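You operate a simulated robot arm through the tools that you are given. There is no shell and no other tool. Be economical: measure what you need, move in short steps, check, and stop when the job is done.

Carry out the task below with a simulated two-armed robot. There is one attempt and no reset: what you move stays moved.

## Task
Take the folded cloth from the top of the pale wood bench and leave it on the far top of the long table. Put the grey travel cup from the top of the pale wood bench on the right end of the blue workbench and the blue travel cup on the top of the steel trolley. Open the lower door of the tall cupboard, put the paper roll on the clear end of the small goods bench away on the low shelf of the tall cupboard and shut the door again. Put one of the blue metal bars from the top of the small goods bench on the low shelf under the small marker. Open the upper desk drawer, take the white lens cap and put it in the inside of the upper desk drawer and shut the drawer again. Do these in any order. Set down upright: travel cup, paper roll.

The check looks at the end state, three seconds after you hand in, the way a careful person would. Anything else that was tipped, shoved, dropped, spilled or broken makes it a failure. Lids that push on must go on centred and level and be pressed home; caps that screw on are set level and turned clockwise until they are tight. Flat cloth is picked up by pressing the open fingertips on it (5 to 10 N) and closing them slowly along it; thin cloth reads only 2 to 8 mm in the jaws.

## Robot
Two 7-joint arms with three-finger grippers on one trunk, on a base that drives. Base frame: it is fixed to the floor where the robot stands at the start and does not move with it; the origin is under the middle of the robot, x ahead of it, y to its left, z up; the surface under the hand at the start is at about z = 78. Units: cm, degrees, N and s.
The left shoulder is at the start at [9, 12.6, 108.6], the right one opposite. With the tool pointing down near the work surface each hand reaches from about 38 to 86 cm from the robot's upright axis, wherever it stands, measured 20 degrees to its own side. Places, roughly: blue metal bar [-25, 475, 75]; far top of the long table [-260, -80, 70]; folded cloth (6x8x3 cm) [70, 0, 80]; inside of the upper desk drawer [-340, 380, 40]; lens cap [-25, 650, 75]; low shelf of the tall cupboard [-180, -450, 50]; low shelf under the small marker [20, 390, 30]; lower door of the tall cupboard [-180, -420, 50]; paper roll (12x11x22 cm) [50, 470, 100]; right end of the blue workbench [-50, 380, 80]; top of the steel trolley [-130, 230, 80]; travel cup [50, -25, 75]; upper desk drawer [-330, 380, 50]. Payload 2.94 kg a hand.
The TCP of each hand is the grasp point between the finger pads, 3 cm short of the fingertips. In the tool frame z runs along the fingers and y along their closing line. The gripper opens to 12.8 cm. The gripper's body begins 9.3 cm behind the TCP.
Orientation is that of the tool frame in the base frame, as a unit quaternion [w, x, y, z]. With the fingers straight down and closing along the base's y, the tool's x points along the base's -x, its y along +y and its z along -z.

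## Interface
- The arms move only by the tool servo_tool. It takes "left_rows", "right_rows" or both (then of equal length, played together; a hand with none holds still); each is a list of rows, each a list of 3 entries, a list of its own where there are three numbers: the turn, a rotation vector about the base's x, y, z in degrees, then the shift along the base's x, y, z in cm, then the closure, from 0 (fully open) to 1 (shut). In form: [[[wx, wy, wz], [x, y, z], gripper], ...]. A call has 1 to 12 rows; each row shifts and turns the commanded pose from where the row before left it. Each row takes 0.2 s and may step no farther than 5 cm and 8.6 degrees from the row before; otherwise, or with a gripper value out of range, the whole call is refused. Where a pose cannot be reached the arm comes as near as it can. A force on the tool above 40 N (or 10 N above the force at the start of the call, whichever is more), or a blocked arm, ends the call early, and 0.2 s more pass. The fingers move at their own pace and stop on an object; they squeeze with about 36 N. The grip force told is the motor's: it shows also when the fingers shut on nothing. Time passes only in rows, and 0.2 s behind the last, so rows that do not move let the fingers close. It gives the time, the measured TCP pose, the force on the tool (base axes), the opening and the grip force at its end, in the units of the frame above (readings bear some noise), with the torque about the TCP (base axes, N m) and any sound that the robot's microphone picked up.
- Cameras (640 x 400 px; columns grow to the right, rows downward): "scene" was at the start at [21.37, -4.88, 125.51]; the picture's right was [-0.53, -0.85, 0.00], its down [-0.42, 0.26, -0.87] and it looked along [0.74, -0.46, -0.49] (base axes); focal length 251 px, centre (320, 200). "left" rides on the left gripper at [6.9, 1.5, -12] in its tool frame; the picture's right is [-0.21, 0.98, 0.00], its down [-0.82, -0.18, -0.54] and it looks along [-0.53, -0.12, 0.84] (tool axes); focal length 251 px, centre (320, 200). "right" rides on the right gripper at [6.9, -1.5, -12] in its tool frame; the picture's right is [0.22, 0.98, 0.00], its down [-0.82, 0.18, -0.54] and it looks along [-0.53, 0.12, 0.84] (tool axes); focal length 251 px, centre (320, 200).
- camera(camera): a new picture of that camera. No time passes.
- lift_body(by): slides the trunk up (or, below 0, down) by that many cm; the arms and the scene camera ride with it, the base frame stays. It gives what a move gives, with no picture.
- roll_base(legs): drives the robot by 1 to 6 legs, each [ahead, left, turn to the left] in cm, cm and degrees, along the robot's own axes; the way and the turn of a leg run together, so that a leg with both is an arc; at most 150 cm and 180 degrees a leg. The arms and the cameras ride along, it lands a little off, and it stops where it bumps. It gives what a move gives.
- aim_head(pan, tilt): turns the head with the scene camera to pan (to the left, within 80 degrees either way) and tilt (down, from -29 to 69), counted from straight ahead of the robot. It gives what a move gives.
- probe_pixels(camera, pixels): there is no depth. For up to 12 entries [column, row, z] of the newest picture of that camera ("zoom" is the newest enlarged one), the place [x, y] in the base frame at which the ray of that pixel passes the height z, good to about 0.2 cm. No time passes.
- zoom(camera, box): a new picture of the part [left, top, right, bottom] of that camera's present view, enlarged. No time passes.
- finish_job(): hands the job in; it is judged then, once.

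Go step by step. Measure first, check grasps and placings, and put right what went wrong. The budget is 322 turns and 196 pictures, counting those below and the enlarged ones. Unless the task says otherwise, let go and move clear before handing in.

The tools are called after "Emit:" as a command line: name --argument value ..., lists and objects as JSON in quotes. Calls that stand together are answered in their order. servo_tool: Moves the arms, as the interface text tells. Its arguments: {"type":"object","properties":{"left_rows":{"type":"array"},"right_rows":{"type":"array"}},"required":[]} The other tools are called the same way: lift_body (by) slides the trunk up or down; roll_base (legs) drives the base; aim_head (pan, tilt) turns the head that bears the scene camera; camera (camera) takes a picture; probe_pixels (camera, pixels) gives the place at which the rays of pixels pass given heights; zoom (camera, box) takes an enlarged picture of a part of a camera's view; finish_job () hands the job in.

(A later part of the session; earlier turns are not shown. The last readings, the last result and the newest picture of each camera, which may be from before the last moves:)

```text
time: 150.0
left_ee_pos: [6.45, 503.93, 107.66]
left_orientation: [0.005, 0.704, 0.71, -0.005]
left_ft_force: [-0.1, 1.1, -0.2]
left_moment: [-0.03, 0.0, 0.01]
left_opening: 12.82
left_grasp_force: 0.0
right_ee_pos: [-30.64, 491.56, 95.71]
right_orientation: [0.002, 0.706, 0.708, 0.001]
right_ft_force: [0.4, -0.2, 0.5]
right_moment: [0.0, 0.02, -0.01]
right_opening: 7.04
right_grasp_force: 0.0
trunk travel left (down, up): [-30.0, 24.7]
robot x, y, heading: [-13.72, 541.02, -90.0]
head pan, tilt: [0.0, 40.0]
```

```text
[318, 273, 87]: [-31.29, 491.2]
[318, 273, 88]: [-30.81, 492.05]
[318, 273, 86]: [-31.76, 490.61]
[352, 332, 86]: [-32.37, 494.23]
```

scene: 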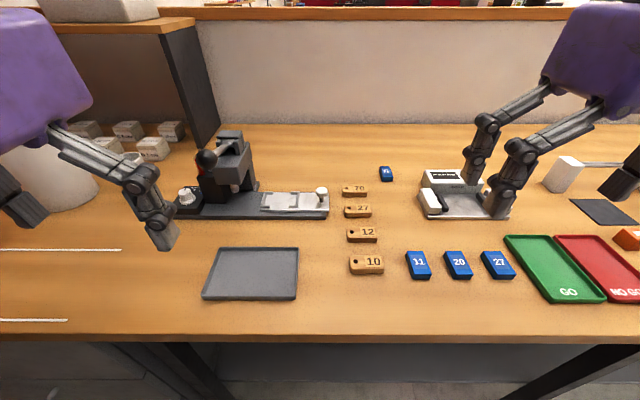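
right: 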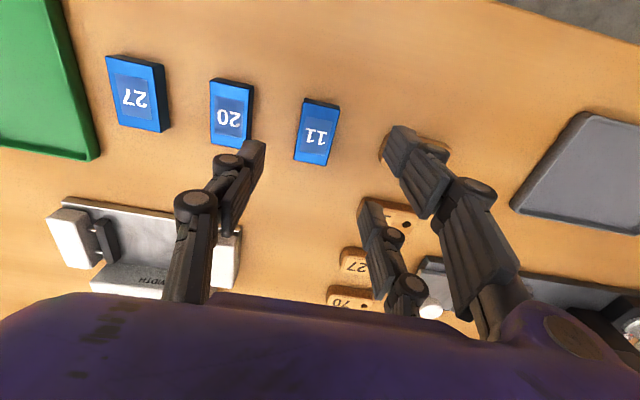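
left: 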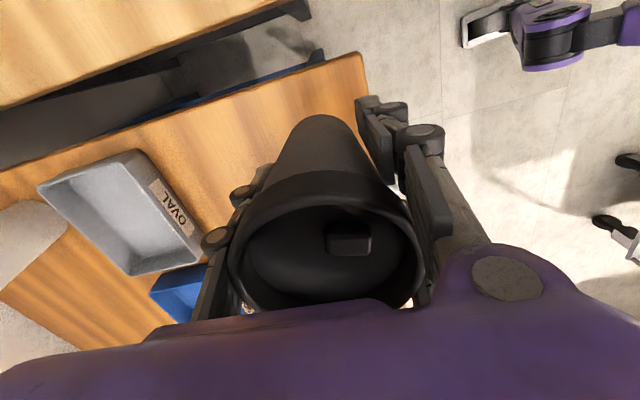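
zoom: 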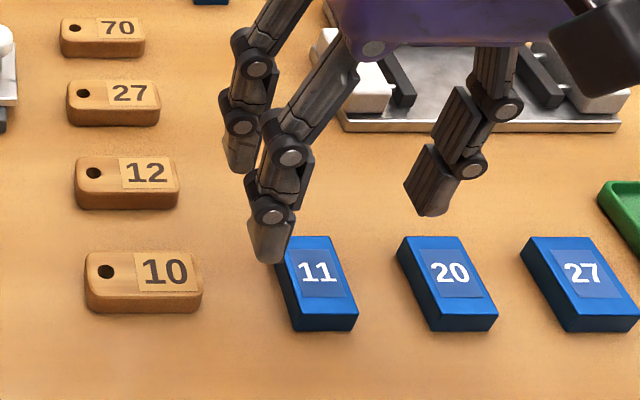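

Bar is 3×6 cm centred (-31.0,491.7). Fine-align and descend to the bench gently.

Emit:
servo_tool --right_rows '[[[0, 0, 0], [-0.35, 0.2, -2], 0.45], [[0, 0, 0], [0, 0, -2.5], 0.45], [[0, 0, 0], [0, 0, -1.2], 0.45], [[0, 0, 0], [0, 0, -0.6], 0.45], [[0, 0, 0], [0, 0, 0], 0.45]]'

Emit:
camera --camera "right"

Emit:
zoom --camera "scene" --box '[340, 180, 500, 300]'

```text
time: 151.2
left_ee_pos: [6.35, 503.92, 107.65]
left_orientation: [0.004, 0.705, 0.71, -0.004]
left_ft_force: [1.7, 0.3, 0.0]
left_moment: [0.02, 0.02, 0.0]
left_opening: 12.82
left_grasp_force: 0.1
right_ee_pos: [-31.17, 491.82, 89.5]
right_orientation: [0.003, 0.706, 0.708, -0.001]
right_ft_force: [0.2, -0.3, -0.6]
right_moment: [0.02, -0.01, 0.0]
right_opening: 7.03
right_grasp_force: 0.1
trunk travel left (down, up): [-30.0, 24.7]
robot x, y, heading: [-14.06, 540.63, -90.1]
head pan, tilt: [0.0, 40.0]
```

```text
137 pictures are left
```

right: 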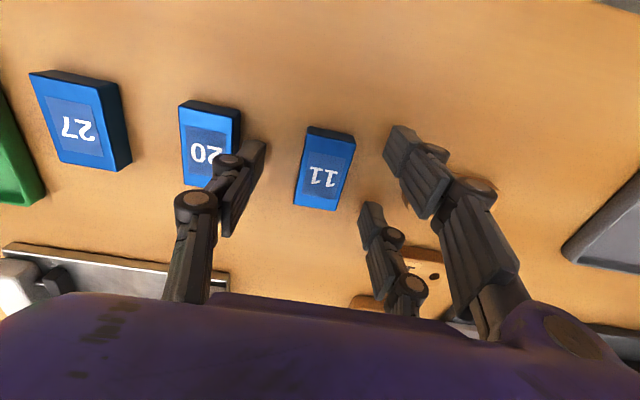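

```text
3.33 times, centred on (420, 240) of scene
```

zoom: 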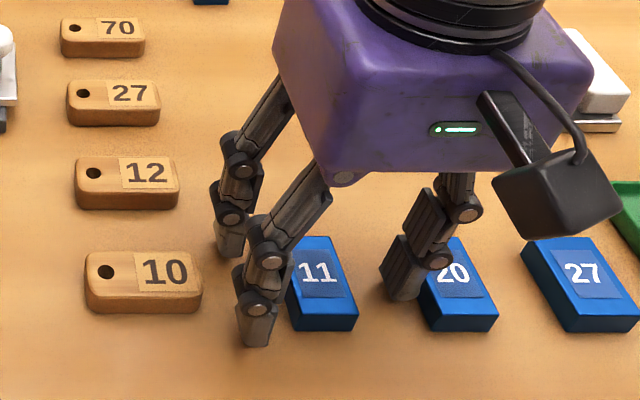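

Emit:
servo_tool --right_rows '[[[0, 0, 0], [0.1, 0, -0.4], 0.45], [[0, 0, 0], [0, 0, 0], 0.6], [[0, 0, 0], [0, 0, 0], 0.75], [[0, 0, 0], [0, 0, 0], 0.9], [[0, 0, 0], [0, 0, 0], 1], [[0, 0, 0], [0, 0, 0], 1]]'

Emit:
servo_tool --right_rows '[[[0, 0, 0], [0, 0, 2], 1], [[0, 0, 0], [0, 0, 4], 1], [[0, 0, 0], [0, 0, 4], 1]]'

Emit:
camera --camera "right"

Emit:
camera --camera "scene"

```text
time: 152.6
left_ee_pos: [6.41, 504.04, 107.65]
left_orientation: [0.005, 0.704, 0.71, -0.004]
left_ft_force: [0.0, -0.1, -0.3]
left_moment: [-0.01, 0.03, -0.03]
left_opening: 12.76
left_grasp_force: 0.1
right_ee_pos: [-31.2, 491.97, 89.09]
right_orientation: [0.001, 0.707, 0.708, -0.001]
right_ft_force: [-0.3, -0.1, 0.7]
right_moment: [-0.01, -0.02, -0.01]
right_opening: 2.91
right_grasp_force: 36.4
trunk travel left (down, up): [-30.0, 24.7]
robot x, y, heading: [-14.25, 540.71, -89.9]
head pan, tilt: [0.0, 40.0]
```

```text
time: 153.4
left_ee_pos: [6.46, 503.85, 107.64]
left_orientation: [0.005, 0.704, 0.71, -0.005]
left_ft_force: [0.3, 1.3, 0.0]
left_moment: [-0.02, 0.0, 0.0]
left_opening: 12.81
left_grasp_force: 0.0
right_ee_pos: [-31.2, 491.86, 99.07]
right_orientation: [0.0, 0.707, 0.708, -0.001]
right_ft_force: [0.5, -0.8, -0.8]
right_moment: [0.0, -0.02, -0.01]
right_opening: 2.93
right_grasp_force: 36.5
trunk travel left (down, up): [-30.0, 24.7]
robot x, y, heading: [-13.82, 540.7, -89.8]
head pan, tilt: [0.0, 40.0]
```

```text
135 pictures are left
```

right: 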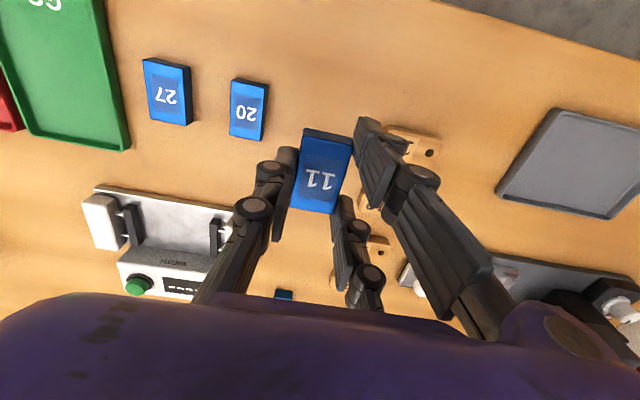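

```text
134 pictures are left
```

scene: 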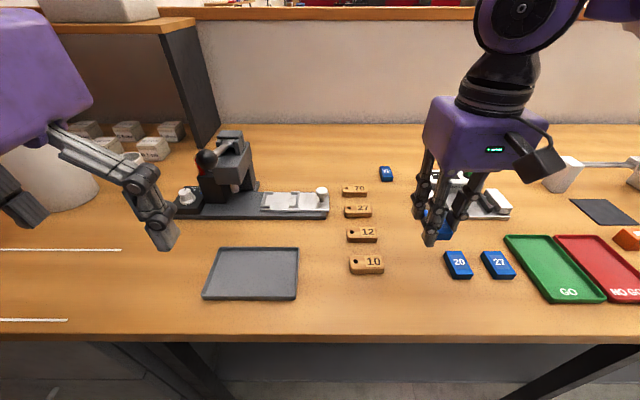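

Bar held (opening 2.9). Backing off and turning 180° to the window bench for the lens cap.

Emit:
roll_base --legs '[[-27, 0, 0], [0, 0, 180]]'

Emit:
aim_head --pan 15 --tilt 35

Emit:
camera --camera "scene"

```text
time: 162.8
left_ee_pos: [-37.09, 602.68, 107.57]
left_orientation: [-0.005, 0.735, -0.679, -0.004]
left_ft_force: [-0.5, -0.3, 0.1]
left_moment: [-0.02, 0.02, 0.0]
left_opening: 12.8
left_grasp_force: 0.1
right_ee_pos: [-0.34, 617.5, 99.02]
right_orientation: [0.0, 0.732, -0.681, -0.002]
right_ft_force: [0.0, 0.3, -0.6]
right_moment: [0.0, 0.01, 0.02]
right_opening: 2.91
right_grasp_force: 36.3
trunk travel left (down, up): [-30.0, 24.7]
robot x, y, heading: [-14.32, 567.61, 94.3]
head pan, tilt: [0.0, 40.0]
```

```text
time: 163.6
left_ee_pos: [-37.05, 602.66, 107.57]
left_orientation: [-0.004, 0.735, -0.678, -0.004]
left_ft_force: [-0.1, 0.1, -0.8]
left_moment: [0.0, 0.0, 0.01]
left_opening: 12.81
left_grasp_force: 0.0
right_ee_pos: [-0.37, 617.35, 99.04]
right_orientation: [0.001, 0.733, -0.681, -0.001]
right_ft_force: [0.0, -1.0, -0.8]
right_moment: [0.02, 0.01, 0.01]
right_opening: 2.91
right_grasp_force: 35.7
trunk travel left (down, up): [-30.0, 24.7]
robot x, y, heading: [-13.86, 567.45, 94.4]
head pan, tilt: [15.0, 35.0]
```

```text
133 pictures are left
```

scene: 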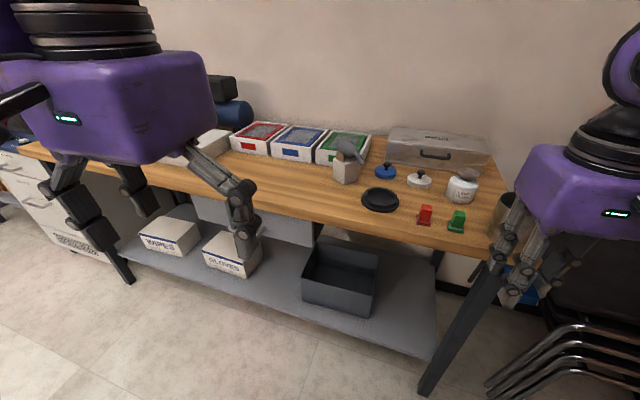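

Emit:
zoom --camera "scene" --box '[320, 120, 520, 245]'

Emit:
probe_pixels --camera "scene" --pixels '[[419, 181, 80], [385, 172, 80], [380, 200, 78], [490, 258, 78], [300, 212, 78], [464, 190, 78], [419, 181, 85], [419, 181, 75]]'

```text
3.20 times, centred on (420, 182) of scene
```

zoom: 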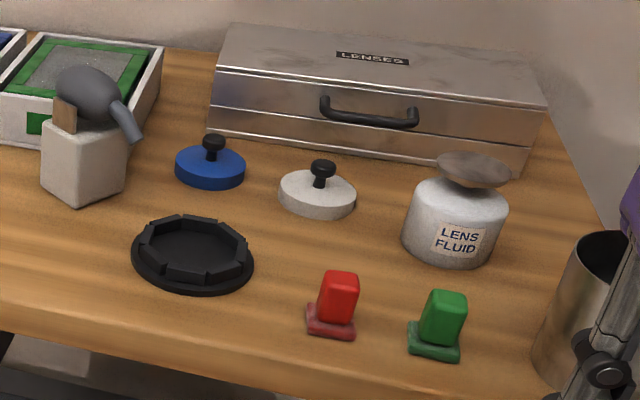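

```text
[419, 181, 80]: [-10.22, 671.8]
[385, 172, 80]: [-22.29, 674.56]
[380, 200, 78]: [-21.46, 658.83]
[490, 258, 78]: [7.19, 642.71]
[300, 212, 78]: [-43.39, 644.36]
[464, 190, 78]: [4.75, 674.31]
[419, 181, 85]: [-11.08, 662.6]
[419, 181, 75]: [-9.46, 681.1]
```

The white lens cap with a black knob is at (419,180), near (-10,672). I'll raise and retract the right hand, then drive closer.

Emit:
servo_tool --right_rows '[[[0, 0, 0], [1, -4, 3], 1], [[0, 0, 0], [1, -4, 3], 1], [[0, 0, 0], [0, -3, 3], 1]]'

Emit:
roll_base --legs '[[0, 0, -4.4], [30, -6, 0]]'

Emit:
aim_head --pan 0 --tilt 45

Emit:
camera --camera "scene"

Emit:
camera --camera "left"

```text
refused: row 1 steps farther than a row can; nothing moved
```

```text
time: 166.1
left_ee_pos: [-28.46, 633.95, 107.63]
left_orientation: [-0.005, 0.707, -0.707, -0.003]
left_ft_force: [0.7, 0.2, 0.6]
left_moment: [-0.02, 0.01, 0.01]
left_opening: 12.8
left_grasp_force: 0.0
right_ee_pos: [9.24, 645.9, 99.04]
right_orientation: [0.001, -0.706, 0.708, 0.001]
right_ft_force: [0.3, -0.3, -1.6]
right_moment: [-0.02, 0.01, 0.01]
right_opening: 2.93
right_grasp_force: 36.1
trunk travel left (down, up): [-30.0, 24.7]
robot x, y, heading: [-8.22, 597.46, 90.4]
head pan, tilt: [15.0, 35.0]
```

```text
time: 166.9
left_ee_pos: [-28.41, 633.95, 107.75]
left_orientation: [-0.005, 0.708, -0.706, -0.005]
left_ft_force: [0.4, 0.4, 0.0]
left_moment: [0.0, -0.04, 0.02]
left_opening: 12.81
left_grasp_force: 0.2
right_ee_pos: [9.24, 645.94, 99.09]
right_orientation: [0.0, -0.706, 0.708, 0.001]
right_ft_force: [-0.4, 0.6, -0.8]
right_moment: [-0.02, 0.01, -0.01]
right_opening: 2.94
right_grasp_force: 35.3
trunk travel left (down, up): [-30.0, 24.7]
robot x, y, heading: [-7.65, 597.39, 90.1]
head pan, tilt: [0.0, 45.0]
```

```text
131 pictures are left
```

scene: 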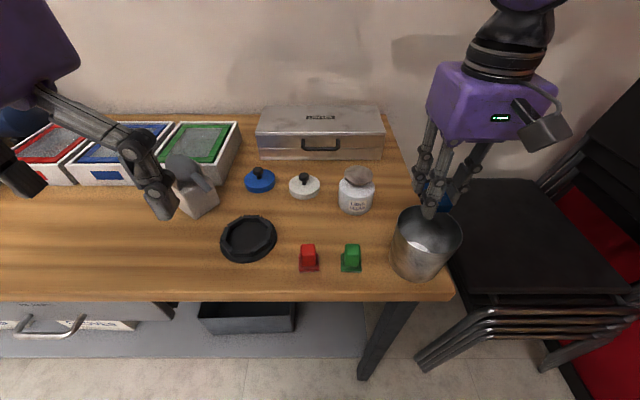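

```text
130 pictures are left
```

left: 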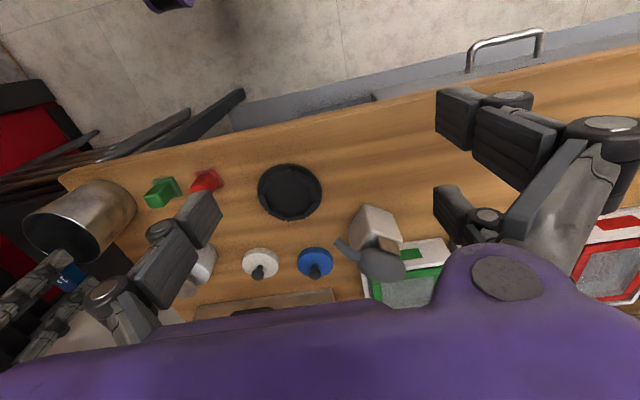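

The right-hand retreat was refused (step too long) but no contact occurred; raising it now straight up. Also probing the cap in both views.

Emit:
servo_tool --right_rows '[[[0, 0, 0], [0, 0, 4], 1], [[0, 0, 0], [0, 0, 4], 1], [[0, 0, 0], [1, -4, 0], 1], [[0, 0, 0], [1, -4, 0], 1]]'

Emit:
probe_pixels --camera "scene" --pixels '[[304, 187, 82], [304, 187, 79], [304, 187, 76], [304, 177, 85], [304, 177, 82], [304, 177, 79]]'

Emit:
probe_pixels --camera "left" --pixels '[[260, 262, 82], [260, 262, 79], [260, 262, 76], [257, 277, 85], [257, 277, 82], [257, 277, 79]]'

Emit:
zoom --camera "scene" --box '[240, 150, 380, 240]'

```text
time: 167.9
left_ee_pos: [-28.5, 633.94, 107.62]
left_orientation: [-0.005, 0.708, -0.706, -0.006]
left_ft_force: [0.1, 0.3, -0.3]
left_moment: [-0.03, 0.01, 0.0]
left_opening: 12.82
left_grasp_force: 0.0
right_ee_pos: [11.38, 637.87, 107.09]
right_orientation: [0.001, -0.706, 0.708, 0.002]
right_ft_force: [0.6, -0.3, -1.2]
right_moment: [-0.01, 0.02, 0.03]
right_opening: 2.91
right_grasp_force: 36.5
trunk travel left (down, up): [-30.0, 24.7]
robot x, y, heading: [-8.4, 597.33, 90.1]
head pan, tilt: [0.0, 45.0]
```

```text
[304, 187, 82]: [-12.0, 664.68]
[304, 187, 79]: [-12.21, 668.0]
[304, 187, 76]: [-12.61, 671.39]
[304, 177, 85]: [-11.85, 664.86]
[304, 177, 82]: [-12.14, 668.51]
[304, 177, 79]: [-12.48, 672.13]
```

```text
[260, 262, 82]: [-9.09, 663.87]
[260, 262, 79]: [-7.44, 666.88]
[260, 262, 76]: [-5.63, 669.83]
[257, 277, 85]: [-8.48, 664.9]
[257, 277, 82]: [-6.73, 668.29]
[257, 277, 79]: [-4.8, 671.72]
```

```text
4.44 times, centred on (310, 195) of scene
```

zoom: 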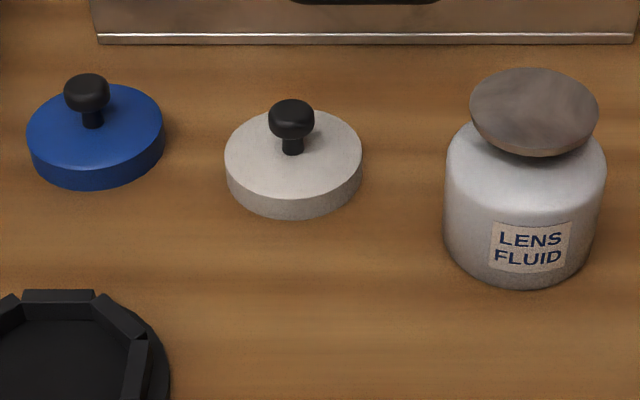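

Matching views puts the cap disc top at z≈87, centre (-11.6,658.8), about 6.8 cm across. I'll bring the left hand above it with jaws at ~8.7 cm.

Emit:
servo_tool --left_rows '[[[0, 0, 0], [4.2, 2, 0], 0.32], [[0, 0, 0], [4.2, 2, 0], 0.32], [[0, 0, 0], [4.2, 2, 0], 0.32], [[0, 0, 0], [4.2, 2, 0], 0.32], [[0, 0, 0], [0, 4.2, -1], 0.32], [[0, 0, 0], [0, 4.2, -1], 0.32], [[0, 0, 0], [0, 4.2, -2], 0.32], [[0, 0, 0], [0, 4.2, -2], 0.32], [[0, 0, 0], [0, 0, -3], 0.32]]'

Emit:
camera --camera "left"

Emit:
camera --camera "scene"

```text
time: 169.9
left_ee_pos: [-11.98, 658.84, 98.49]
left_orientation: [-0.005, 0.708, -0.707, -0.005]
left_ft_force: [-0.5, -0.6, 0.4]
left_moment: [-0.04, 0.02, -0.01]
left_opening: 8.72
left_grasp_force: 0.0
right_ee_pos: [11.19, 638.02, 107.02]
right_orientation: [0.001, -0.706, 0.708, 0.001]
right_ft_force: [-0.6, 0.0, -0.8]
right_moment: [0.01, 0.01, -0.02]
right_opening: 2.94
right_grasp_force: 36.0
trunk travel left (down, up): [-30.0, 24.7]
robot x, y, heading: [-8.31, 597.17, 89.9]
head pan, tilt: [0.0, 45.0]
```

```text
128 pictures are left
```

left: 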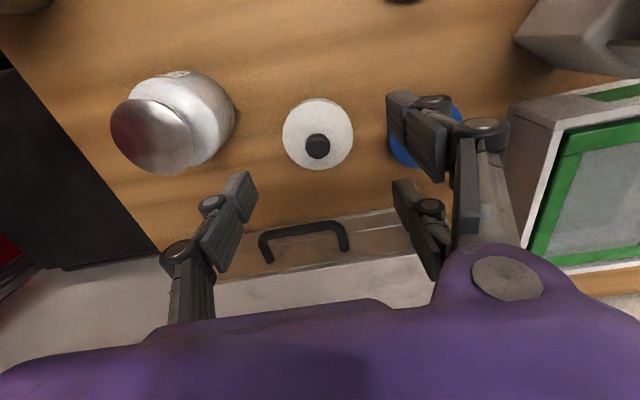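

```text
127 pictures are left
```

scene: 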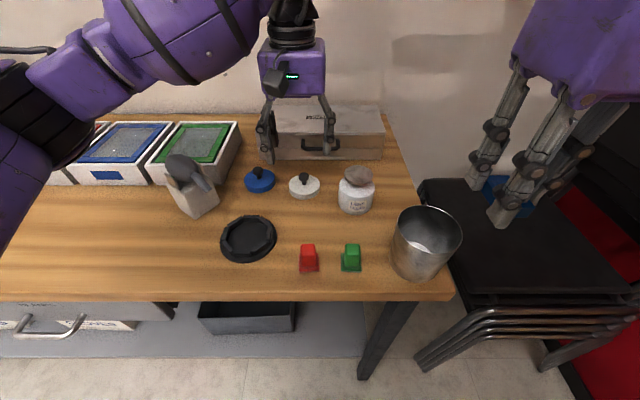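

Emit:
probe_pixels --camera "left" --pixels '[[318, 132, 87], [318, 134, 85.5], [317, 146, 90.5], [317, 146, 89], [283, 134, 87], [353, 134, 87], [400, 150, 86]]'

Emit:
probe_pixels --camera "scene" --pixels '[[304, 186, 87], [304, 186, 86], [304, 177, 90.5], [304, 177, 89], [260, 180, 87], [356, 195, 87]]'

```text
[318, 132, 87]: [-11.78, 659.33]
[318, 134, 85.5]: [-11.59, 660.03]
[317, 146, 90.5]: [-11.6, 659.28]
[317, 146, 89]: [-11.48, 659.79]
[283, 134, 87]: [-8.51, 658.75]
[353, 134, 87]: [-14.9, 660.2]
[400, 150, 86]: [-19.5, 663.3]
```

```text
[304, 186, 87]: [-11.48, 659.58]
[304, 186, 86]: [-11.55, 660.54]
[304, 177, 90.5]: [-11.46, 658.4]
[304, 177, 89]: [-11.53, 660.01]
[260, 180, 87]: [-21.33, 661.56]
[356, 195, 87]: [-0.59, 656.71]
```

Centre confirmed at (-11.6,659.5). Aligning and descending.

Emit:
servo_tool --left_rows '[[[0, 0, 0], [0.4, 0.6, -3], 0.32], [[0, 0, 0], [0, 0, -3], 0.32], [[0, 0, 0], [0, 0, -2], 0.32], [[0, 0, 0], [0, 0, -1], 0.32], [[0, 0, 0], [0, 0, -0.4], 0.32], [[0, 0, 0], [0, 0, 0], 0.32]]'

Emit:
camera --camera "left"

Emit:
zoom --camera "scene" --box '[230, 120, 390, 230]'

```text
time: 171.3
left_ee_pos: [-11.35, 659.54, 89.09]
left_orientation: [-0.005, 0.708, -0.706, -0.005]
left_ft_force: [-0.5, 0.1, 0.1]
left_moment: [0.01, -0.03, -0.03]
left_opening: 8.7
left_grasp_force: 0.0
right_ee_pos: [11.26, 637.94, 107.01]
right_orientation: [0.0, -0.707, 0.708, 0.002]
right_ft_force: [-0.1, 0.0, -0.1]
right_moment: [-0.01, 0.0, 0.02]
right_opening: 2.93
right_grasp_force: 36.1
trunk travel left (down, up): [-30.0, 24.7]
robot x, y, heading: [-7.89, 597.11, 90.0]
head pan, tilt: [0.0, 45.0]
```

```text
126 pictures are left
```

left: 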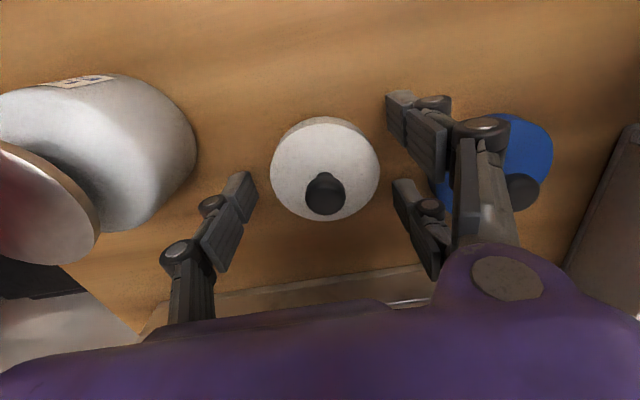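

```text
3.64 times, centred on (310, 175) of scene
```

zoom: 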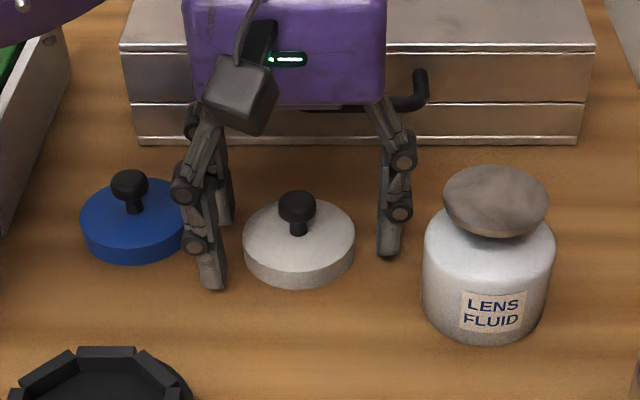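

Emit:
servo_tool --left_rows '[[[0, 0, 0], [0, 0, -0.4], 0.32], [[0, 0, 0], [0, 0, 0], 0.42], [[0, 0, 0], [0, 0, 0], 0.5], [[0, 0, 0], [0, 0, 0], 0.6], [[0, 0, 0], [0, 0, 0], 0.8], [[0, 0, 0], [0, 0, 0], 1], [[0, 0, 0], [0, 0, 0], 1]]'

Emit:
camera --camera "left"

```text
time: 172.9
left_ee_pos: [-11.38, 659.58, 88.92]
left_orientation: [-0.006, 0.708, -0.706, -0.006]
left_ft_force: [-6.3, 3.4, 16.6]
left_moment: [-0.38, 0.81, -0.29]
left_opening: 6.44
left_grasp_force: 35.9
right_ee_pos: [11.2, 637.93, 107.09]
right_orientation: [0.001, -0.707, 0.707, 0.002]
right_ft_force: [0.8, 0.5, 0.1]
right_moment: [-0.01, 0.06, 0.0]
right_opening: 2.9
right_grasp_force: 36.4
trunk travel left (down, up): [-30.0, 24.7]
robot x, y, heading: [-8.23, 597.32, 90.0]
head pan, tilt: [0.0, 45.0]
```

```text
124 pictures are left
```

left: 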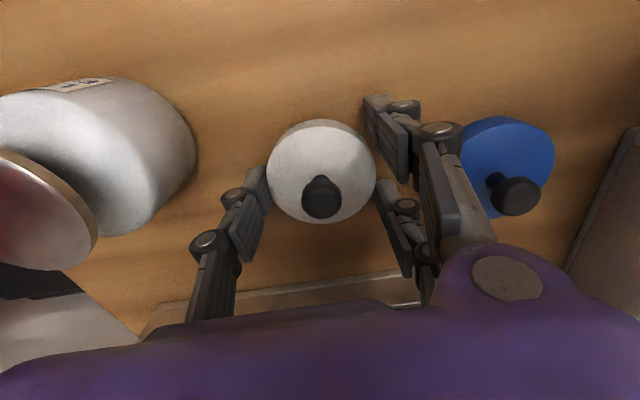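

Opening 6.44 with 36 N: the disc is gripped. Lifting it.

Emit:
servo_tool --left_rows '[[[0, 0, 0], [0, 0, 1.5], 1], [[0, 0, 0], [0, 0, 4], 1], [[0, 0, 0], [0, 0, 4], 1], [[0, 0, 0], [0, 0, 4], 1], [[0, 0, 0], [0, 0, 4], 1]]'

Emit:
camera --camera "left"

Emit:
camera --camera "scene"

```text
time: 174.1
left_ee_pos: [-11.17, 659.4, 106.23]
left_orientation: [0.005, -0.707, 0.707, 0.005]
left_ft_force: [-0.5, 0.1, -0.5]
left_moment: [0.01, 0.02, 0.0]
left_opening: 6.42
left_grasp_force: 35.3
right_ee_pos: [11.43, 637.92, 107.05]
right_orientation: [0.0, 0.707, -0.707, -0.002]
right_ft_force: [0.1, -0.3, 0.2]
right_moment: [0.03, 0.02, -0.04]
right_opening: 2.95
right_grasp_force: 36.1
trunk travel left (down, up): [-30.0, 24.7]
robot x, y, heading: [-8.03, 597.51, 90.1]
head pan, tilt: [0.0, 45.0]
```

```text
123 pictures are left
```

left: 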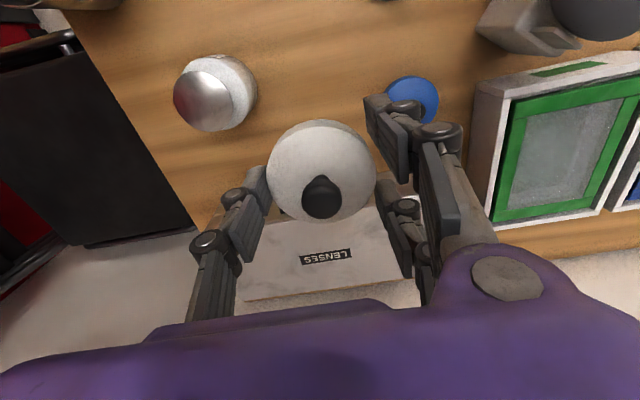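

```text
122 pictures are left
```

scene: 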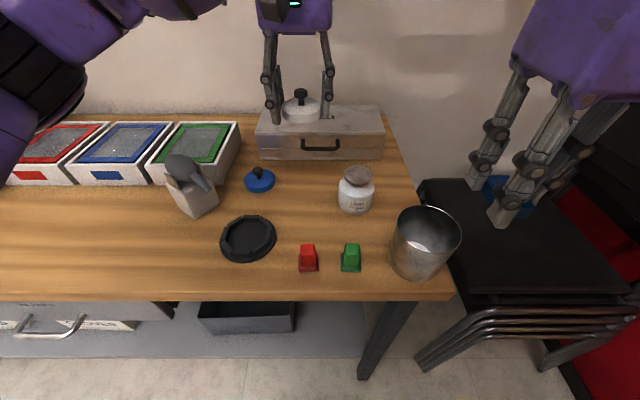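

The cap is held level. Now I'll drive out of the aisle towards the printer bench with the low shelf.

Emit:
roll_base --legs '[[-27, 0, 0], [0, 0, 90]]'

```text
time: 179.7
left_ee_pos: [-70.43, 568.98, 106.39]
left_orientation: [0.0, 1.0, -0.007, -0.007]
left_ft_force: [-0.7, 0.2, -0.4]
left_moment: [-0.02, -0.02, -0.02]
left_opening: 6.39
left_grasp_force: 36.0
right_ee_pos: [-48.7, 591.12, 107.0]
right_orientation: [0.001, 1.0, -0.009, -0.002]
right_ft_force: [0.9, -0.4, 0.0]
right_moment: [0.01, 0.01, 0.02]
right_opening: 2.92
right_grasp_force: 35.7
trunk travel left (down, up): [-30.0, 24.7]
robot x, y, heading: [-8.08, 571.05, 178.9]
head pan, tilt: [0.0, 45.0]
```

Emit:
roll_base --legs '[[115, 0, 1], [117, 0, 0], [0, 0, 90], [130, 0, 0], [130, 0, 0]]'

```text
time: 207.2
left_ee_pos: [-229.83, 246.78, 106.23]
left_orientation: [0.005, 0.698, 0.716, -0.005]
left_ft_force: [0.4, -0.2, -0.4]
left_moment: [0.03, 0.0, -0.04]
left_opening: 6.4
left_grasp_force: 35.8
right_ee_pos: [-252.75, 267.6, 107.1]
right_orientation: [0.002, 0.699, 0.715, -0.001]
right_ft_force: [1.0, -0.8, -0.3]
right_moment: [-0.03, 0.0, 0.0]
right_opening: 2.91
right_grasp_force: 35.8
trunk travel left (down, up): [-30.0, 24.7]
robot x, y, heading: [-234.2, 308.76, -88.6]
head pan, tilt: [0.0, 45.0]
```

Emit:
roll_base --legs '[[0, 0, 88.6], [110, 0, 0], [108, 0, 0], [0, 0, 90]]'

Emit:
aim_head --pan -10 --tilt 45

Emit:
camera --camera "scene"

```text
time: 225.6
left_ee_pos: [-14.28, 365.86, 106.25]
left_orientation: [0.004, -0.691, 0.723, 0.005]
left_ft_force: [1.0, -0.3, 0.2]
left_moment: [0.0, -0.03, -0.02]
left_opening: 6.36
left_grasp_force: 35.2
right_ee_pos: [7.18, 343.41, 107.0]
right_orientation: [0.001, -0.69, 0.724, 0.002]
right_ft_force: [0.2, 0.5, -1.9]
right_moment: [0.01, 0.0, 0.04]
right_opening: 2.92
right_grasp_force: 35.9
trunk travel left (down, up): [-30.0, 24.7]
robot x, y, heading: [-14.19, 303.94, 87.1]
head pan, tilt: [0.0, 45.0]
```

```text
time: 226.3
left_ee_pos: [-14.31, 365.81, 106.28]
left_orientation: [0.005, -0.691, 0.723, 0.004]
left_ft_force: [-0.5, 0.4, 0.1]
left_moment: [0.02, -0.01, 0.01]
left_opening: 6.36
left_grasp_force: 36.1
right_ee_pos: [7.24, 343.34, 106.99]
right_orientation: [0.001, -0.689, 0.725, 0.002]
right_ft_force: [0.0, 0.5, -0.8]
right_moment: [0.02, 0.0, -0.01]
right_opening: 2.92
right_grasp_force: 35.8
trunk travel left (down, up): [-30.0, 24.7]
robot x, y, heading: [-14.3, 303.86, 87.3]
head pan, tilt: [-10.0, 45.0]
```

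```text
121 pictures are left
```

scene: 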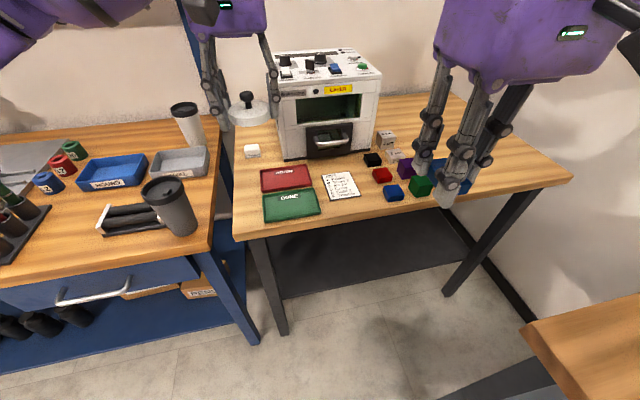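

The "small marker" is the marking machine on this bench; its dark low shelf shows at about (370,260). Measuring the shelf's front edge and bench legs.

Emit:
zoom --camera "scene" --box '[220, 190, 520, 360]'

Emit:
probe_pixels --camera "scene" --pixels '[[284, 300, 30], [450, 265, 30], [282, 334, 0], [449, 296, 0], [235, 240, 79], [570, 182, 79], [370, 280, 30], [370, 280, 25], [235, 240, 86], [570, 182, 86]]'

```text
2.13 times, centred on (370, 275) of scene
```

zoom: 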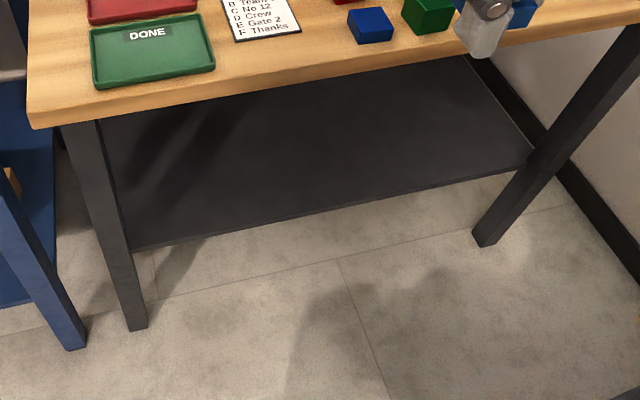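

```text
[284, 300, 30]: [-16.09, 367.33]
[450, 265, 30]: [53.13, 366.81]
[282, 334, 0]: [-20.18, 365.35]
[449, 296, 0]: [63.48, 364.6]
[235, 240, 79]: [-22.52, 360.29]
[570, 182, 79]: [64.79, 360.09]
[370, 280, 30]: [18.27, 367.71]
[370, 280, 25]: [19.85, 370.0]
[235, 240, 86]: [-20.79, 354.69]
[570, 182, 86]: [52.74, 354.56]
```

Shelf front edge is y≈368 at z≈28, with bench top edge at y 360. I'll shift left away from the grey bench, retract the left hand, and check clearance on the right before lowering.

Emit:
servo_tool --left_rows '[[[0, 0, 0], [-2.5, -4, 0], 1], [[0, 0, 0], [-2.5, -4, 0], 1], [[0, 0, 0], [-2.5, -4, 0], 1], [[0, 0, 0], [-2.5, -4, 0], 1], [[0, 0, 0], [-2.5, -4, 0], 1], [[0, 0, 0], [-2.5, -4, 0], 1]]'

Emit:
roll_base --legs '[[0, 10, 0]]'

Emit:
aim_head --pan -55 --tilt 50

Emit:
camera --camera "scene"

```text
time: 227.7
left_ee_pos: [-29.47, 341.68, 106.34]
left_orientation: [0.005, -0.691, 0.722, 0.005]
left_ft_force: [-0.6, 0.4, 0.6]
left_moment: [0.04, -0.02, 0.02]
left_opening: 6.37
left_grasp_force: 35.8
right_ee_pos: [7.12, 343.13, 106.99]
right_orientation: [0.0, -0.689, 0.724, 0.002]
right_ft_force: [0.0, -0.2, -0.1]
right_moment: [0.02, -0.04, 0.0]
right_opening: 2.91
right_grasp_force: 35.7
trunk travel left (down, up): [-30.0, 24.7]
robot x, y, heading: [-14.06, 303.44, 87.4]
head pan, tilt: [-10.0, 45.0]
```

```text
time: 229.2
left_ee_pos: [-39.33, 342.39, 106.28]
left_orientation: [0.005, -0.691, 0.723, 0.005]
left_ft_force: [-1.1, 0.1, 0.2]
left_moment: [0.03, 0.03, 0.01]
left_opening: 6.35
left_grasp_force: 35.4
right_ee_pos: [-2.73, 343.75, 106.99]
right_orientation: [0.001, -0.689, 0.724, 0.001]
right_ft_force: [-0.2, 0.6, -0.1]
right_moment: [0.0, -0.03, 0.01]
right_opening: 2.92
right_grasp_force: 36.1
trunk travel left (down, up): [-30.0, 24.7]
robot x, y, heading: [-24.12, 304.16, 87.1]
head pan, tilt: [-10.0, 45.0]
```

```text
time: 230.3
left_ee_pos: [-39.28, 342.4, 106.39]
left_orientation: [0.005, -0.691, 0.723, 0.003]
left_ft_force: [-0.6, -0.2, -1.2]
left_moment: [0.03, 0.0, 0.0]
left_opening: 6.38
left_grasp_force: 36.2
right_ee_pos: [-2.69, 343.84, 107.05]
right_orientation: [0.001, -0.689, 0.725, 0.002]
right_ft_force: [-0.1, 0.6, -0.2]
right_moment: [-0.04, -0.04, 0.0]
right_opening: 2.91
right_grasp_force: 35.8
trunk travel left (down, up): [-30.0, 24.7]
robot x, y, heading: [-24.12, 304.13, 87.4]
head pan, tilt: [-55.0, 50.0]
```

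```text
119 pictures are left
```

scene: 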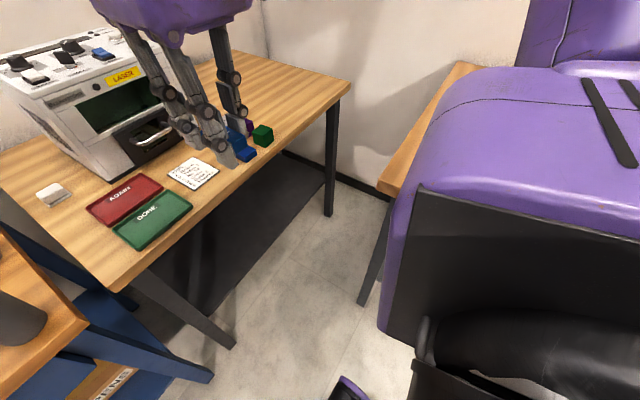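

The grey bench corner is close on the right, so I'll work from further left at an angle. First raising the left hand 25 cm, then shifting and turning the base.

Emit:
servo_tool --left_rows '[[[0, 0, 0], [0, 0, 4.9], 1], [[0, 0, 0], [0, 0, 4.9], 1], [[0, 0, 0], [0, 0, 4.9], 1], [[0, 0, 0], [0, 0, 4.9], 1], [[0, 0, 0], [0, 0, 4.9], 1]]'

Emit:
roll_base --legs '[[0, 20, 0], [0, 0, -22]]'

Emit:
aim_head --pan -20 --tilt 45

Emit:
camera --camera "scene"

```text
time: 231.6
left_ee_pos: [-36.3, 342.74, 125.67]
left_orientation: [0.005, -0.691, 0.723, 0.005]
left_ft_force: [-0.1, 0.4, -0.2]
left_moment: [-0.02, 0.02, -0.01]
left_opening: 6.39
left_grasp_force: 35.9
left hand out of reach, approached as far as the arm can: row 4, 5
right_ee_pos: [-2.65, 343.89, 106.87]
right_orientation: [0.0, -0.689, 0.725, 0.002]
right_ft_force: [0.7, 0.3, -1.3]
right_moment: [-0.02, -0.03, 0.04]
right_opening: 2.94
right_grasp_force: 36.4
trunk travel left (down, up): [-30.0, 24.7]
robot x, y, heading: [-24.27, 304.44, 87.2]
head pan, tilt: [-55.0, 50.0]
```

```text
time: 235.1
left_ee_pos: [-41.2, 345.46, 125.72]
left_orientation: [0.007, -0.543, 0.84, 0.004]
left_ft_force: [-0.2, 0.1, 1.0]
left_moment: [-0.01, 0.01, 0.0]
left_opening: 6.37
left_grasp_force: 35.7
right_ee_pos: [-9.35, 334.09, 106.98]
right_orientation: [0.001, -0.542, 0.841, 0.001]
right_ft_force: [0.3, 0.6, 0.1]
right_moment: [0.03, -0.01, 0.03]
right_opening: 2.89
right_grasp_force: 36.2
trunk travel left (down, up): [-30.0, 24.7]
robot x, y, heading: [-44.0, 305.02, 65.8]
head pan, tilt: [-55.0, 50.0]
```

```text
time: 236.1
left_ee_pos: [-41.21, 345.36, 125.78]
left_orientation: [0.006, -0.542, 0.84, 0.003]
left_ft_force: [-0.1, -0.7, -1.0]
left_moment: [0.01, -0.03, 0.02]
left_opening: 6.38
left_grasp_force: 35.9
right_ee_pos: [-9.38, 334.01, 106.98]
right_orientation: [0.001, -0.542, 0.841, 0.002]
right_ft_force: [-0.4, 0.7, -1.2]
right_moment: [0.0, -0.04, 0.0]
right_opening: 2.93
right_grasp_force: 36.3
trunk travel left (down, up): [-30.0, 24.7]
robot x, y, heading: [-44.08, 304.89, 65.5]
head pan, tilt: [-20.0, 45.0]
```

```text
118 pictures are left
```

scene: 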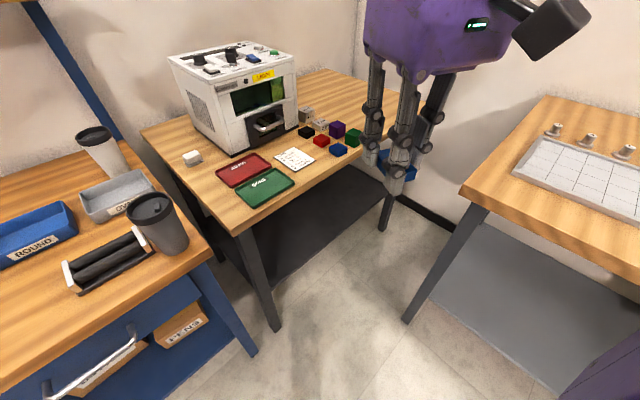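

Clear view now. I'll lower the trunk 30 cm, then pitch the right hand 30° forward while lowering it in front of the bench.

Emit:
lift_body --by -29.5

Emit:
servo_tool --right_rows '[[[6.8, -3.1, 0], [0.8, 1.8, -3], 1], [[6.8, -3.1, 0], [0.8, 1.8, -3], 1], [[6.8, -3.1, 0], [0.8, 1.8, -3], 1], [[6.8, -3.1, 0], [0.8, 1.8, -3], 1], [[0, 0, 0], [0.8, 1, -4], 1], [[0, 0, 0], [0.8, 1, -4], 1]]'

Emit:
camera --camera "scene"

```text
time: 239.0
left_ee_pos: [-36.94, 354.69, 89.76]
left_orientation: [-0.081, -0.541, 0.835, -0.056]
left_ft_force: [-0.7, -0.2, -0.3]
left_moment: [0.0, 0.03, -0.04]
left_opening: 6.36
left_grasp_force: 36.2
right_ee_pos: [-9.34, 333.97, 77.53]
right_orientation: [0.001, -0.541, 0.841, 0.001]
right_ft_force: [-0.5, -0.5, -1.1]
right_moment: [0.0, 0.01, 0.01]
right_opening: 2.93
right_grasp_force: 36.3
trunk travel left (down, up): [-0.5, 54.2]
robot x, y, heading: [-43.82, 305.32, 65.8]
head pan, tilt: [-20.0, 45.0]
```

```text
time: 240.4
left_ee_pos: [-37.54, 354.55, 89.77]
left_orientation: [-0.08, -0.54, 0.836, -0.057]
left_ft_force: [0.9, 0.3, 0.2]
left_moment: [0.01, -0.01, 0.03]
left_opening: 6.36
left_grasp_force: 35.9
right_ee_pos: [-1.2, 348.06, 60.73]
right_orientation: [0.221, -0.522, 0.812, 0.14]
right_ft_force: [-0.2, 0.4, -1.5]
right_moment: [0.0, -0.02, 0.0]
right_opening: 2.93
right_grasp_force: 36.5
right hand out of reach, approached as far as the arm can: row 2, 3, 4
trunk travel left (down, up): [-0.5, 54.2]
robot x, y, heading: [-44.17, 304.88, 65.7]
head pan, tilt: [-20.0, 45.0]
```

```text
117 pictures are left
```

scene: 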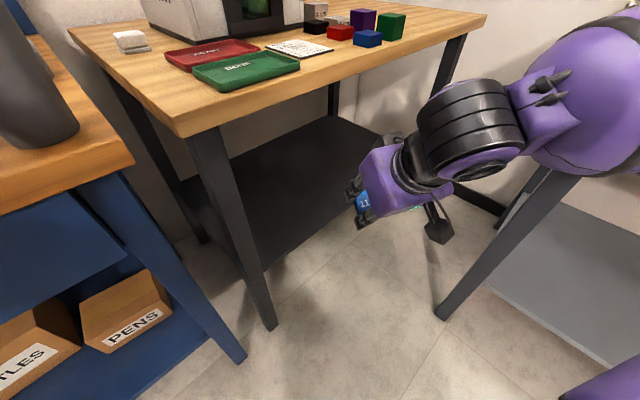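

The left hand drifted and tilted during the lowering (now at (-37,355,90)), close to the grey cup. I'll move it back towards me first and check it.

Emit:
servo_tool --left_rows '[[[0, 0, 0], [-1, -2.5, 1], 1], [[0, 0, 0], [-1, -2.5, 1], 1], [[0, 0, 0], [-1, -2.5, 1], 1]]'

Emit:
aim_head --pan 20 --tilt 30

Emit:
camera --camera "scene"

```text
time: 241.2
left_ee_pos: [-40.15, 346.63, 92.17]
left_orientation: [-0.079, -0.541, 0.835, -0.058]
left_ft_force: [1.0, 0.0, -0.4]
left_moment: [-0.01, -0.02, 0.01]
left_opening: 6.34
left_grasp_force: 36.2
left hand out of reach, approached as far as the arm can: row 1, 3
right_ee_pos: [-1.21, 347.97, 60.9]
right_orientation: [0.221, -0.523, 0.811, 0.14]
right_ft_force: [-0.9, 0.0, -1.5]
right_moment: [0.0, 0.03, -0.02]
right_opening: 2.92
right_grasp_force: 36.2
trunk travel left (down, up): [-0.5, 54.2]
robot x, y, heading: [-43.9, 305.31, 65.7]
head pan, tilt: [-20.0, 45.0]
```

```text
time: 242.3
left_ee_pos: [-40.09, 346.56, 92.16]
left_orientation: [-0.079, -0.541, 0.835, -0.058]
left_ft_force: [0.3, 0.4, -0.1]
left_moment: [-0.02, -0.01, -0.01]
left_opening: 6.35
left_grasp_force: 35.7
right_ee_pos: [-1.28, 347.95, 60.88]
right_orientation: [0.22, -0.523, 0.812, 0.139]
right_ft_force: [-0.3, -0.1, -1.3]
right_moment: [0.0, -0.01, 0.01]
right_opening: 2.91
right_grasp_force: 35.9
trunk travel left (down, up): [-0.5, 54.2]
robot x, y, heading: [-43.83, 304.87, 65.3]
head pan, tilt: [20.0, 30.0]
```

```text
116 pictures are left
```

scene: 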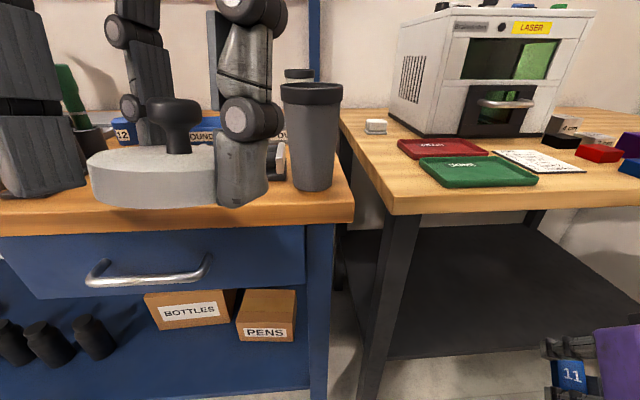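

The cap and cup are fine. Continuing: lowering the right hand to z≈46 in front of the shelf.

Emit:
servo_tool --right_rows '[[[0, 0, 0], [0, 0, -3.5], 1], [[0, 0, 0], [0, 0, -3.5], 1], [[0, 0, 0], [0, 0, -3.5], 1], [[0, 0, 0], [0, 0, -3.5], 1]]'

Emit:
aim_head --pan -25 --tilt 45

Emit:
camera --camera "scene"

```text
time: 243.3
left_ee_pos: [-39.63, 346.87, 92.11]
left_orientation: [-0.082, -0.541, 0.835, -0.058]
left_ft_force: [-0.5, -0.5, -0.3]
left_moment: [-0.01, 0.02, -0.01]
left_opening: 6.4
left_grasp_force: 36.2
right_ee_pos: [-1.11, 348.05, 46.34]
right_orientation: [0.218, -0.523, 0.812, 0.141]
right_ft_force: [-0.8, -0.6, -1.0]
right_moment: [0.01, 0.0, -0.01]
right_opening: 2.94
right_grasp_force: 36.2
trunk travel left (down, up): [-0.5, 54.2]
robot x, y, heading: [-43.97, 305.18, 65.8]
head pan, tilt: [20.0, 30.0]
```

```text
time: 244.4
left_ee_pos: [-39.61, 346.81, 92.1]
left_orientation: [-0.083, -0.541, 0.835, -0.057]
left_ft_force: [0.8, 0.7, -0.4]
left_moment: [0.02, -0.01, 0.01]
left_opening: 6.38
left_grasp_force: 36.0
right_ee_pos: [-1.11, 348.04, 46.35]
right_orientation: [0.217, -0.523, 0.812, 0.141]
right_ft_force: [0.0, -0.5, -0.2]
right_moment: [0.03, -0.01, 0.03]
right_opening: 2.9
right_grasp_force: 36.0
trunk travel left (down, up): [-0.5, 54.2]
robot x, y, heading: [-44.22, 305.0, 65.8]
head pan, tilt: [-25.0, 45.0]
```

```text
115 pictures are left
```

scene: 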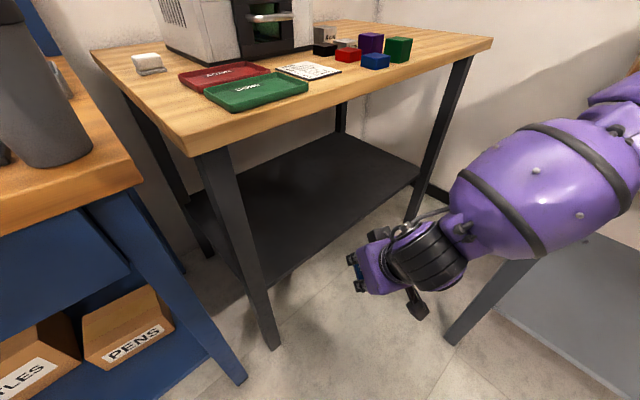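

The forearm passes close to the grey bench corner; measuring to make sure there is clearance before going on.

Emit:
probe_pixels --camera "scene" --pixels '[[456, 342, 0], [265, 345, 0], [410, 220, 0], [190, 152, 78], [490, 42, 78], [250, 275, 28], [415, 180, 28]]'

Emit:
aim_head --pan -60 --tilt 30

Emit:
camera --camera "scene"

```text
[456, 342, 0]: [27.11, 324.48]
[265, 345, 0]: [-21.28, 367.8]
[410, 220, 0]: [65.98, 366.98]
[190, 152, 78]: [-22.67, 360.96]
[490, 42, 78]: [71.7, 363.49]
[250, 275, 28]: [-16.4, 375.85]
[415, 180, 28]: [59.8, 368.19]
```

```text
time: 245.4
left_ee_pos: [-39.56, 346.96, 92.16]
left_orientation: [-0.081, -0.545, 0.833, -0.058]
left_ft_force: [37.5, 33.9, -1.1]
left_moment: [-2.73, 1.95, 1.57]
left_opening: 6.39
left_grasp_force: 36.1
right_ee_pos: [-1.09, 347.93, 46.31]
right_orientation: [0.218, -0.523, 0.812, 0.141]
right_ft_force: [-0.1, 0.9, -0.1]
right_moment: [0.03, 0.01, 0.03]
right_opening: 2.92
right_grasp_force: 36.1
trunk travel left (down, up): [-0.5, 54.2]
robot x, y, heading: [-44.33, 305.05, 65.7]
head pan, tilt: [-60.0, 30.0]
```

```text
114 pictures are left
```

scene: 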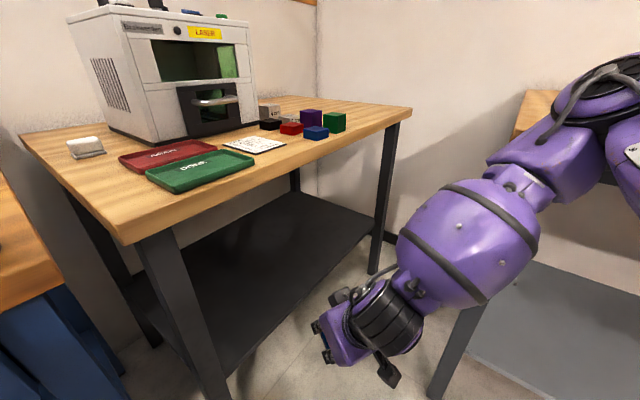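

The head turn pressed against the left wrist (37 N). I'll move the left hand outwards from the head at once.

Emit:
servo_tool --left_rows '[[[0, 0, 0], [-3, 1, 0], 1], [[0, 0, 0], [-4, 0.5, 0], 1], [[0, 0, 0], [-4, 0, 0], 1]]'

Emit:
camera --camera "left"

```text
time: 245.8
left_ee_pos: [-40.15, 346.98, 91.67]
left_orientation: [-0.075, -0.545, 0.833, -0.062]
left_ft_force: [-0.1, -0.1, 0.4]
left_moment: [0.03, 0.03, 0.01]
left_opening: 6.4
left_grasp_force: 36.2
left hand out of reach, approached as far as the arm can: row 1
right_ee_pos: [-1.2, 348.04, 46.26]
right_orientation: [0.217, -0.523, 0.812, 0.139]
right_ft_force: [0.2, -0.3, 0.1]
right_moment: [0.01, 0.01, 0.02]
right_opening: 2.89
right_grasp_force: 35.8
trunk travel left (down, up): [-0.5, 54.2]
robot x, y, heading: [-44.04, 304.97, 65.6]
head pan, tilt: [-60.0, 30.0]
stopped in row 1 (left hand): the force on the tool passed its limit at 109 N (the readings are from after the stop); the commanded pose is now the measured one
```

```text
113 pictures are left
```

left: 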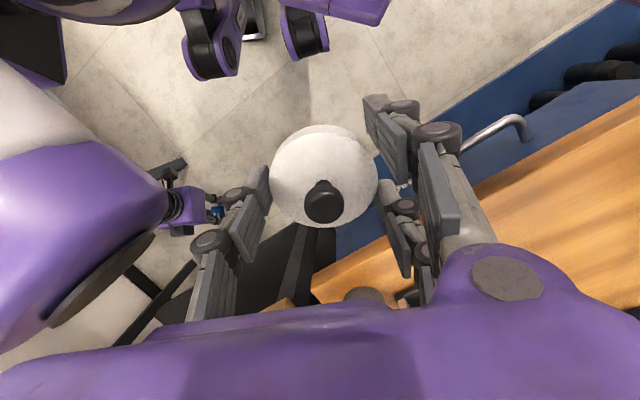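

The left hand is wedged near the head but currently unloaded, so I'll leave it still and finish the bar with the right hand: forward under the bench.

Emit:
servo_tool --right_rows '[[[0, 0, 0], [1.3, 4, -1], 1], [[0, 0, 0], [1.3, 4, -1], 1], [[0, 0, 0], [1.3, 4, -1], 1], [[0, 0, 0], [1.3, 4, -1], 1]]'

Emit:
camera --camera "scene"

Emit:
camera --camera "right"

```text
time: 246.8
left_ee_pos: [-40.08, 347.06, 91.69]
left_orientation: [-0.075, -0.545, 0.833, -0.061]
left_ft_force: [-0.1, 0.3, -1.0]
left_moment: [-0.01, -0.03, 0.04]
left_opening: 6.37
left_grasp_force: 35.7
right_ee_pos: [4.09, 363.91, 42.18]
right_orientation: [0.217, -0.523, 0.812, 0.14]
right_ft_force: [-0.7, -0.5, 0.1]
right_moment: [-0.05, 0.01, -0.02]
right_opening: 2.92
right_grasp_force: 36.3
trunk travel left (down, up): [-0.5, 54.2]
robot x, y, heading: [-44.07, 305.14, 65.7]
head pan, tilt: [-60.0, 30.0]
```

```text
112 pictures are left
```

scene: 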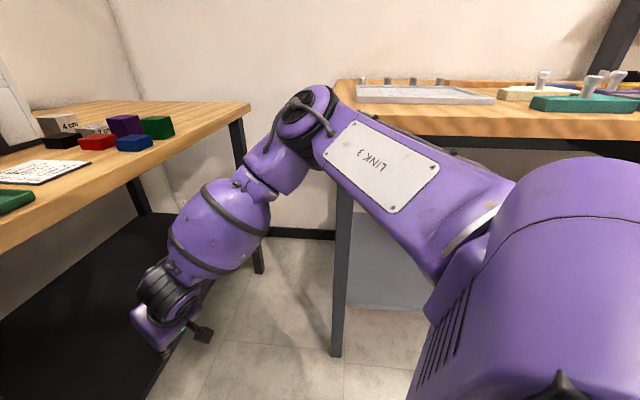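

```text
111 pictures are left
```

right: 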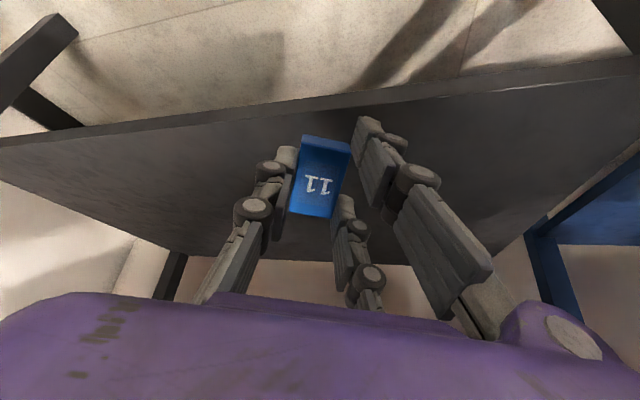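

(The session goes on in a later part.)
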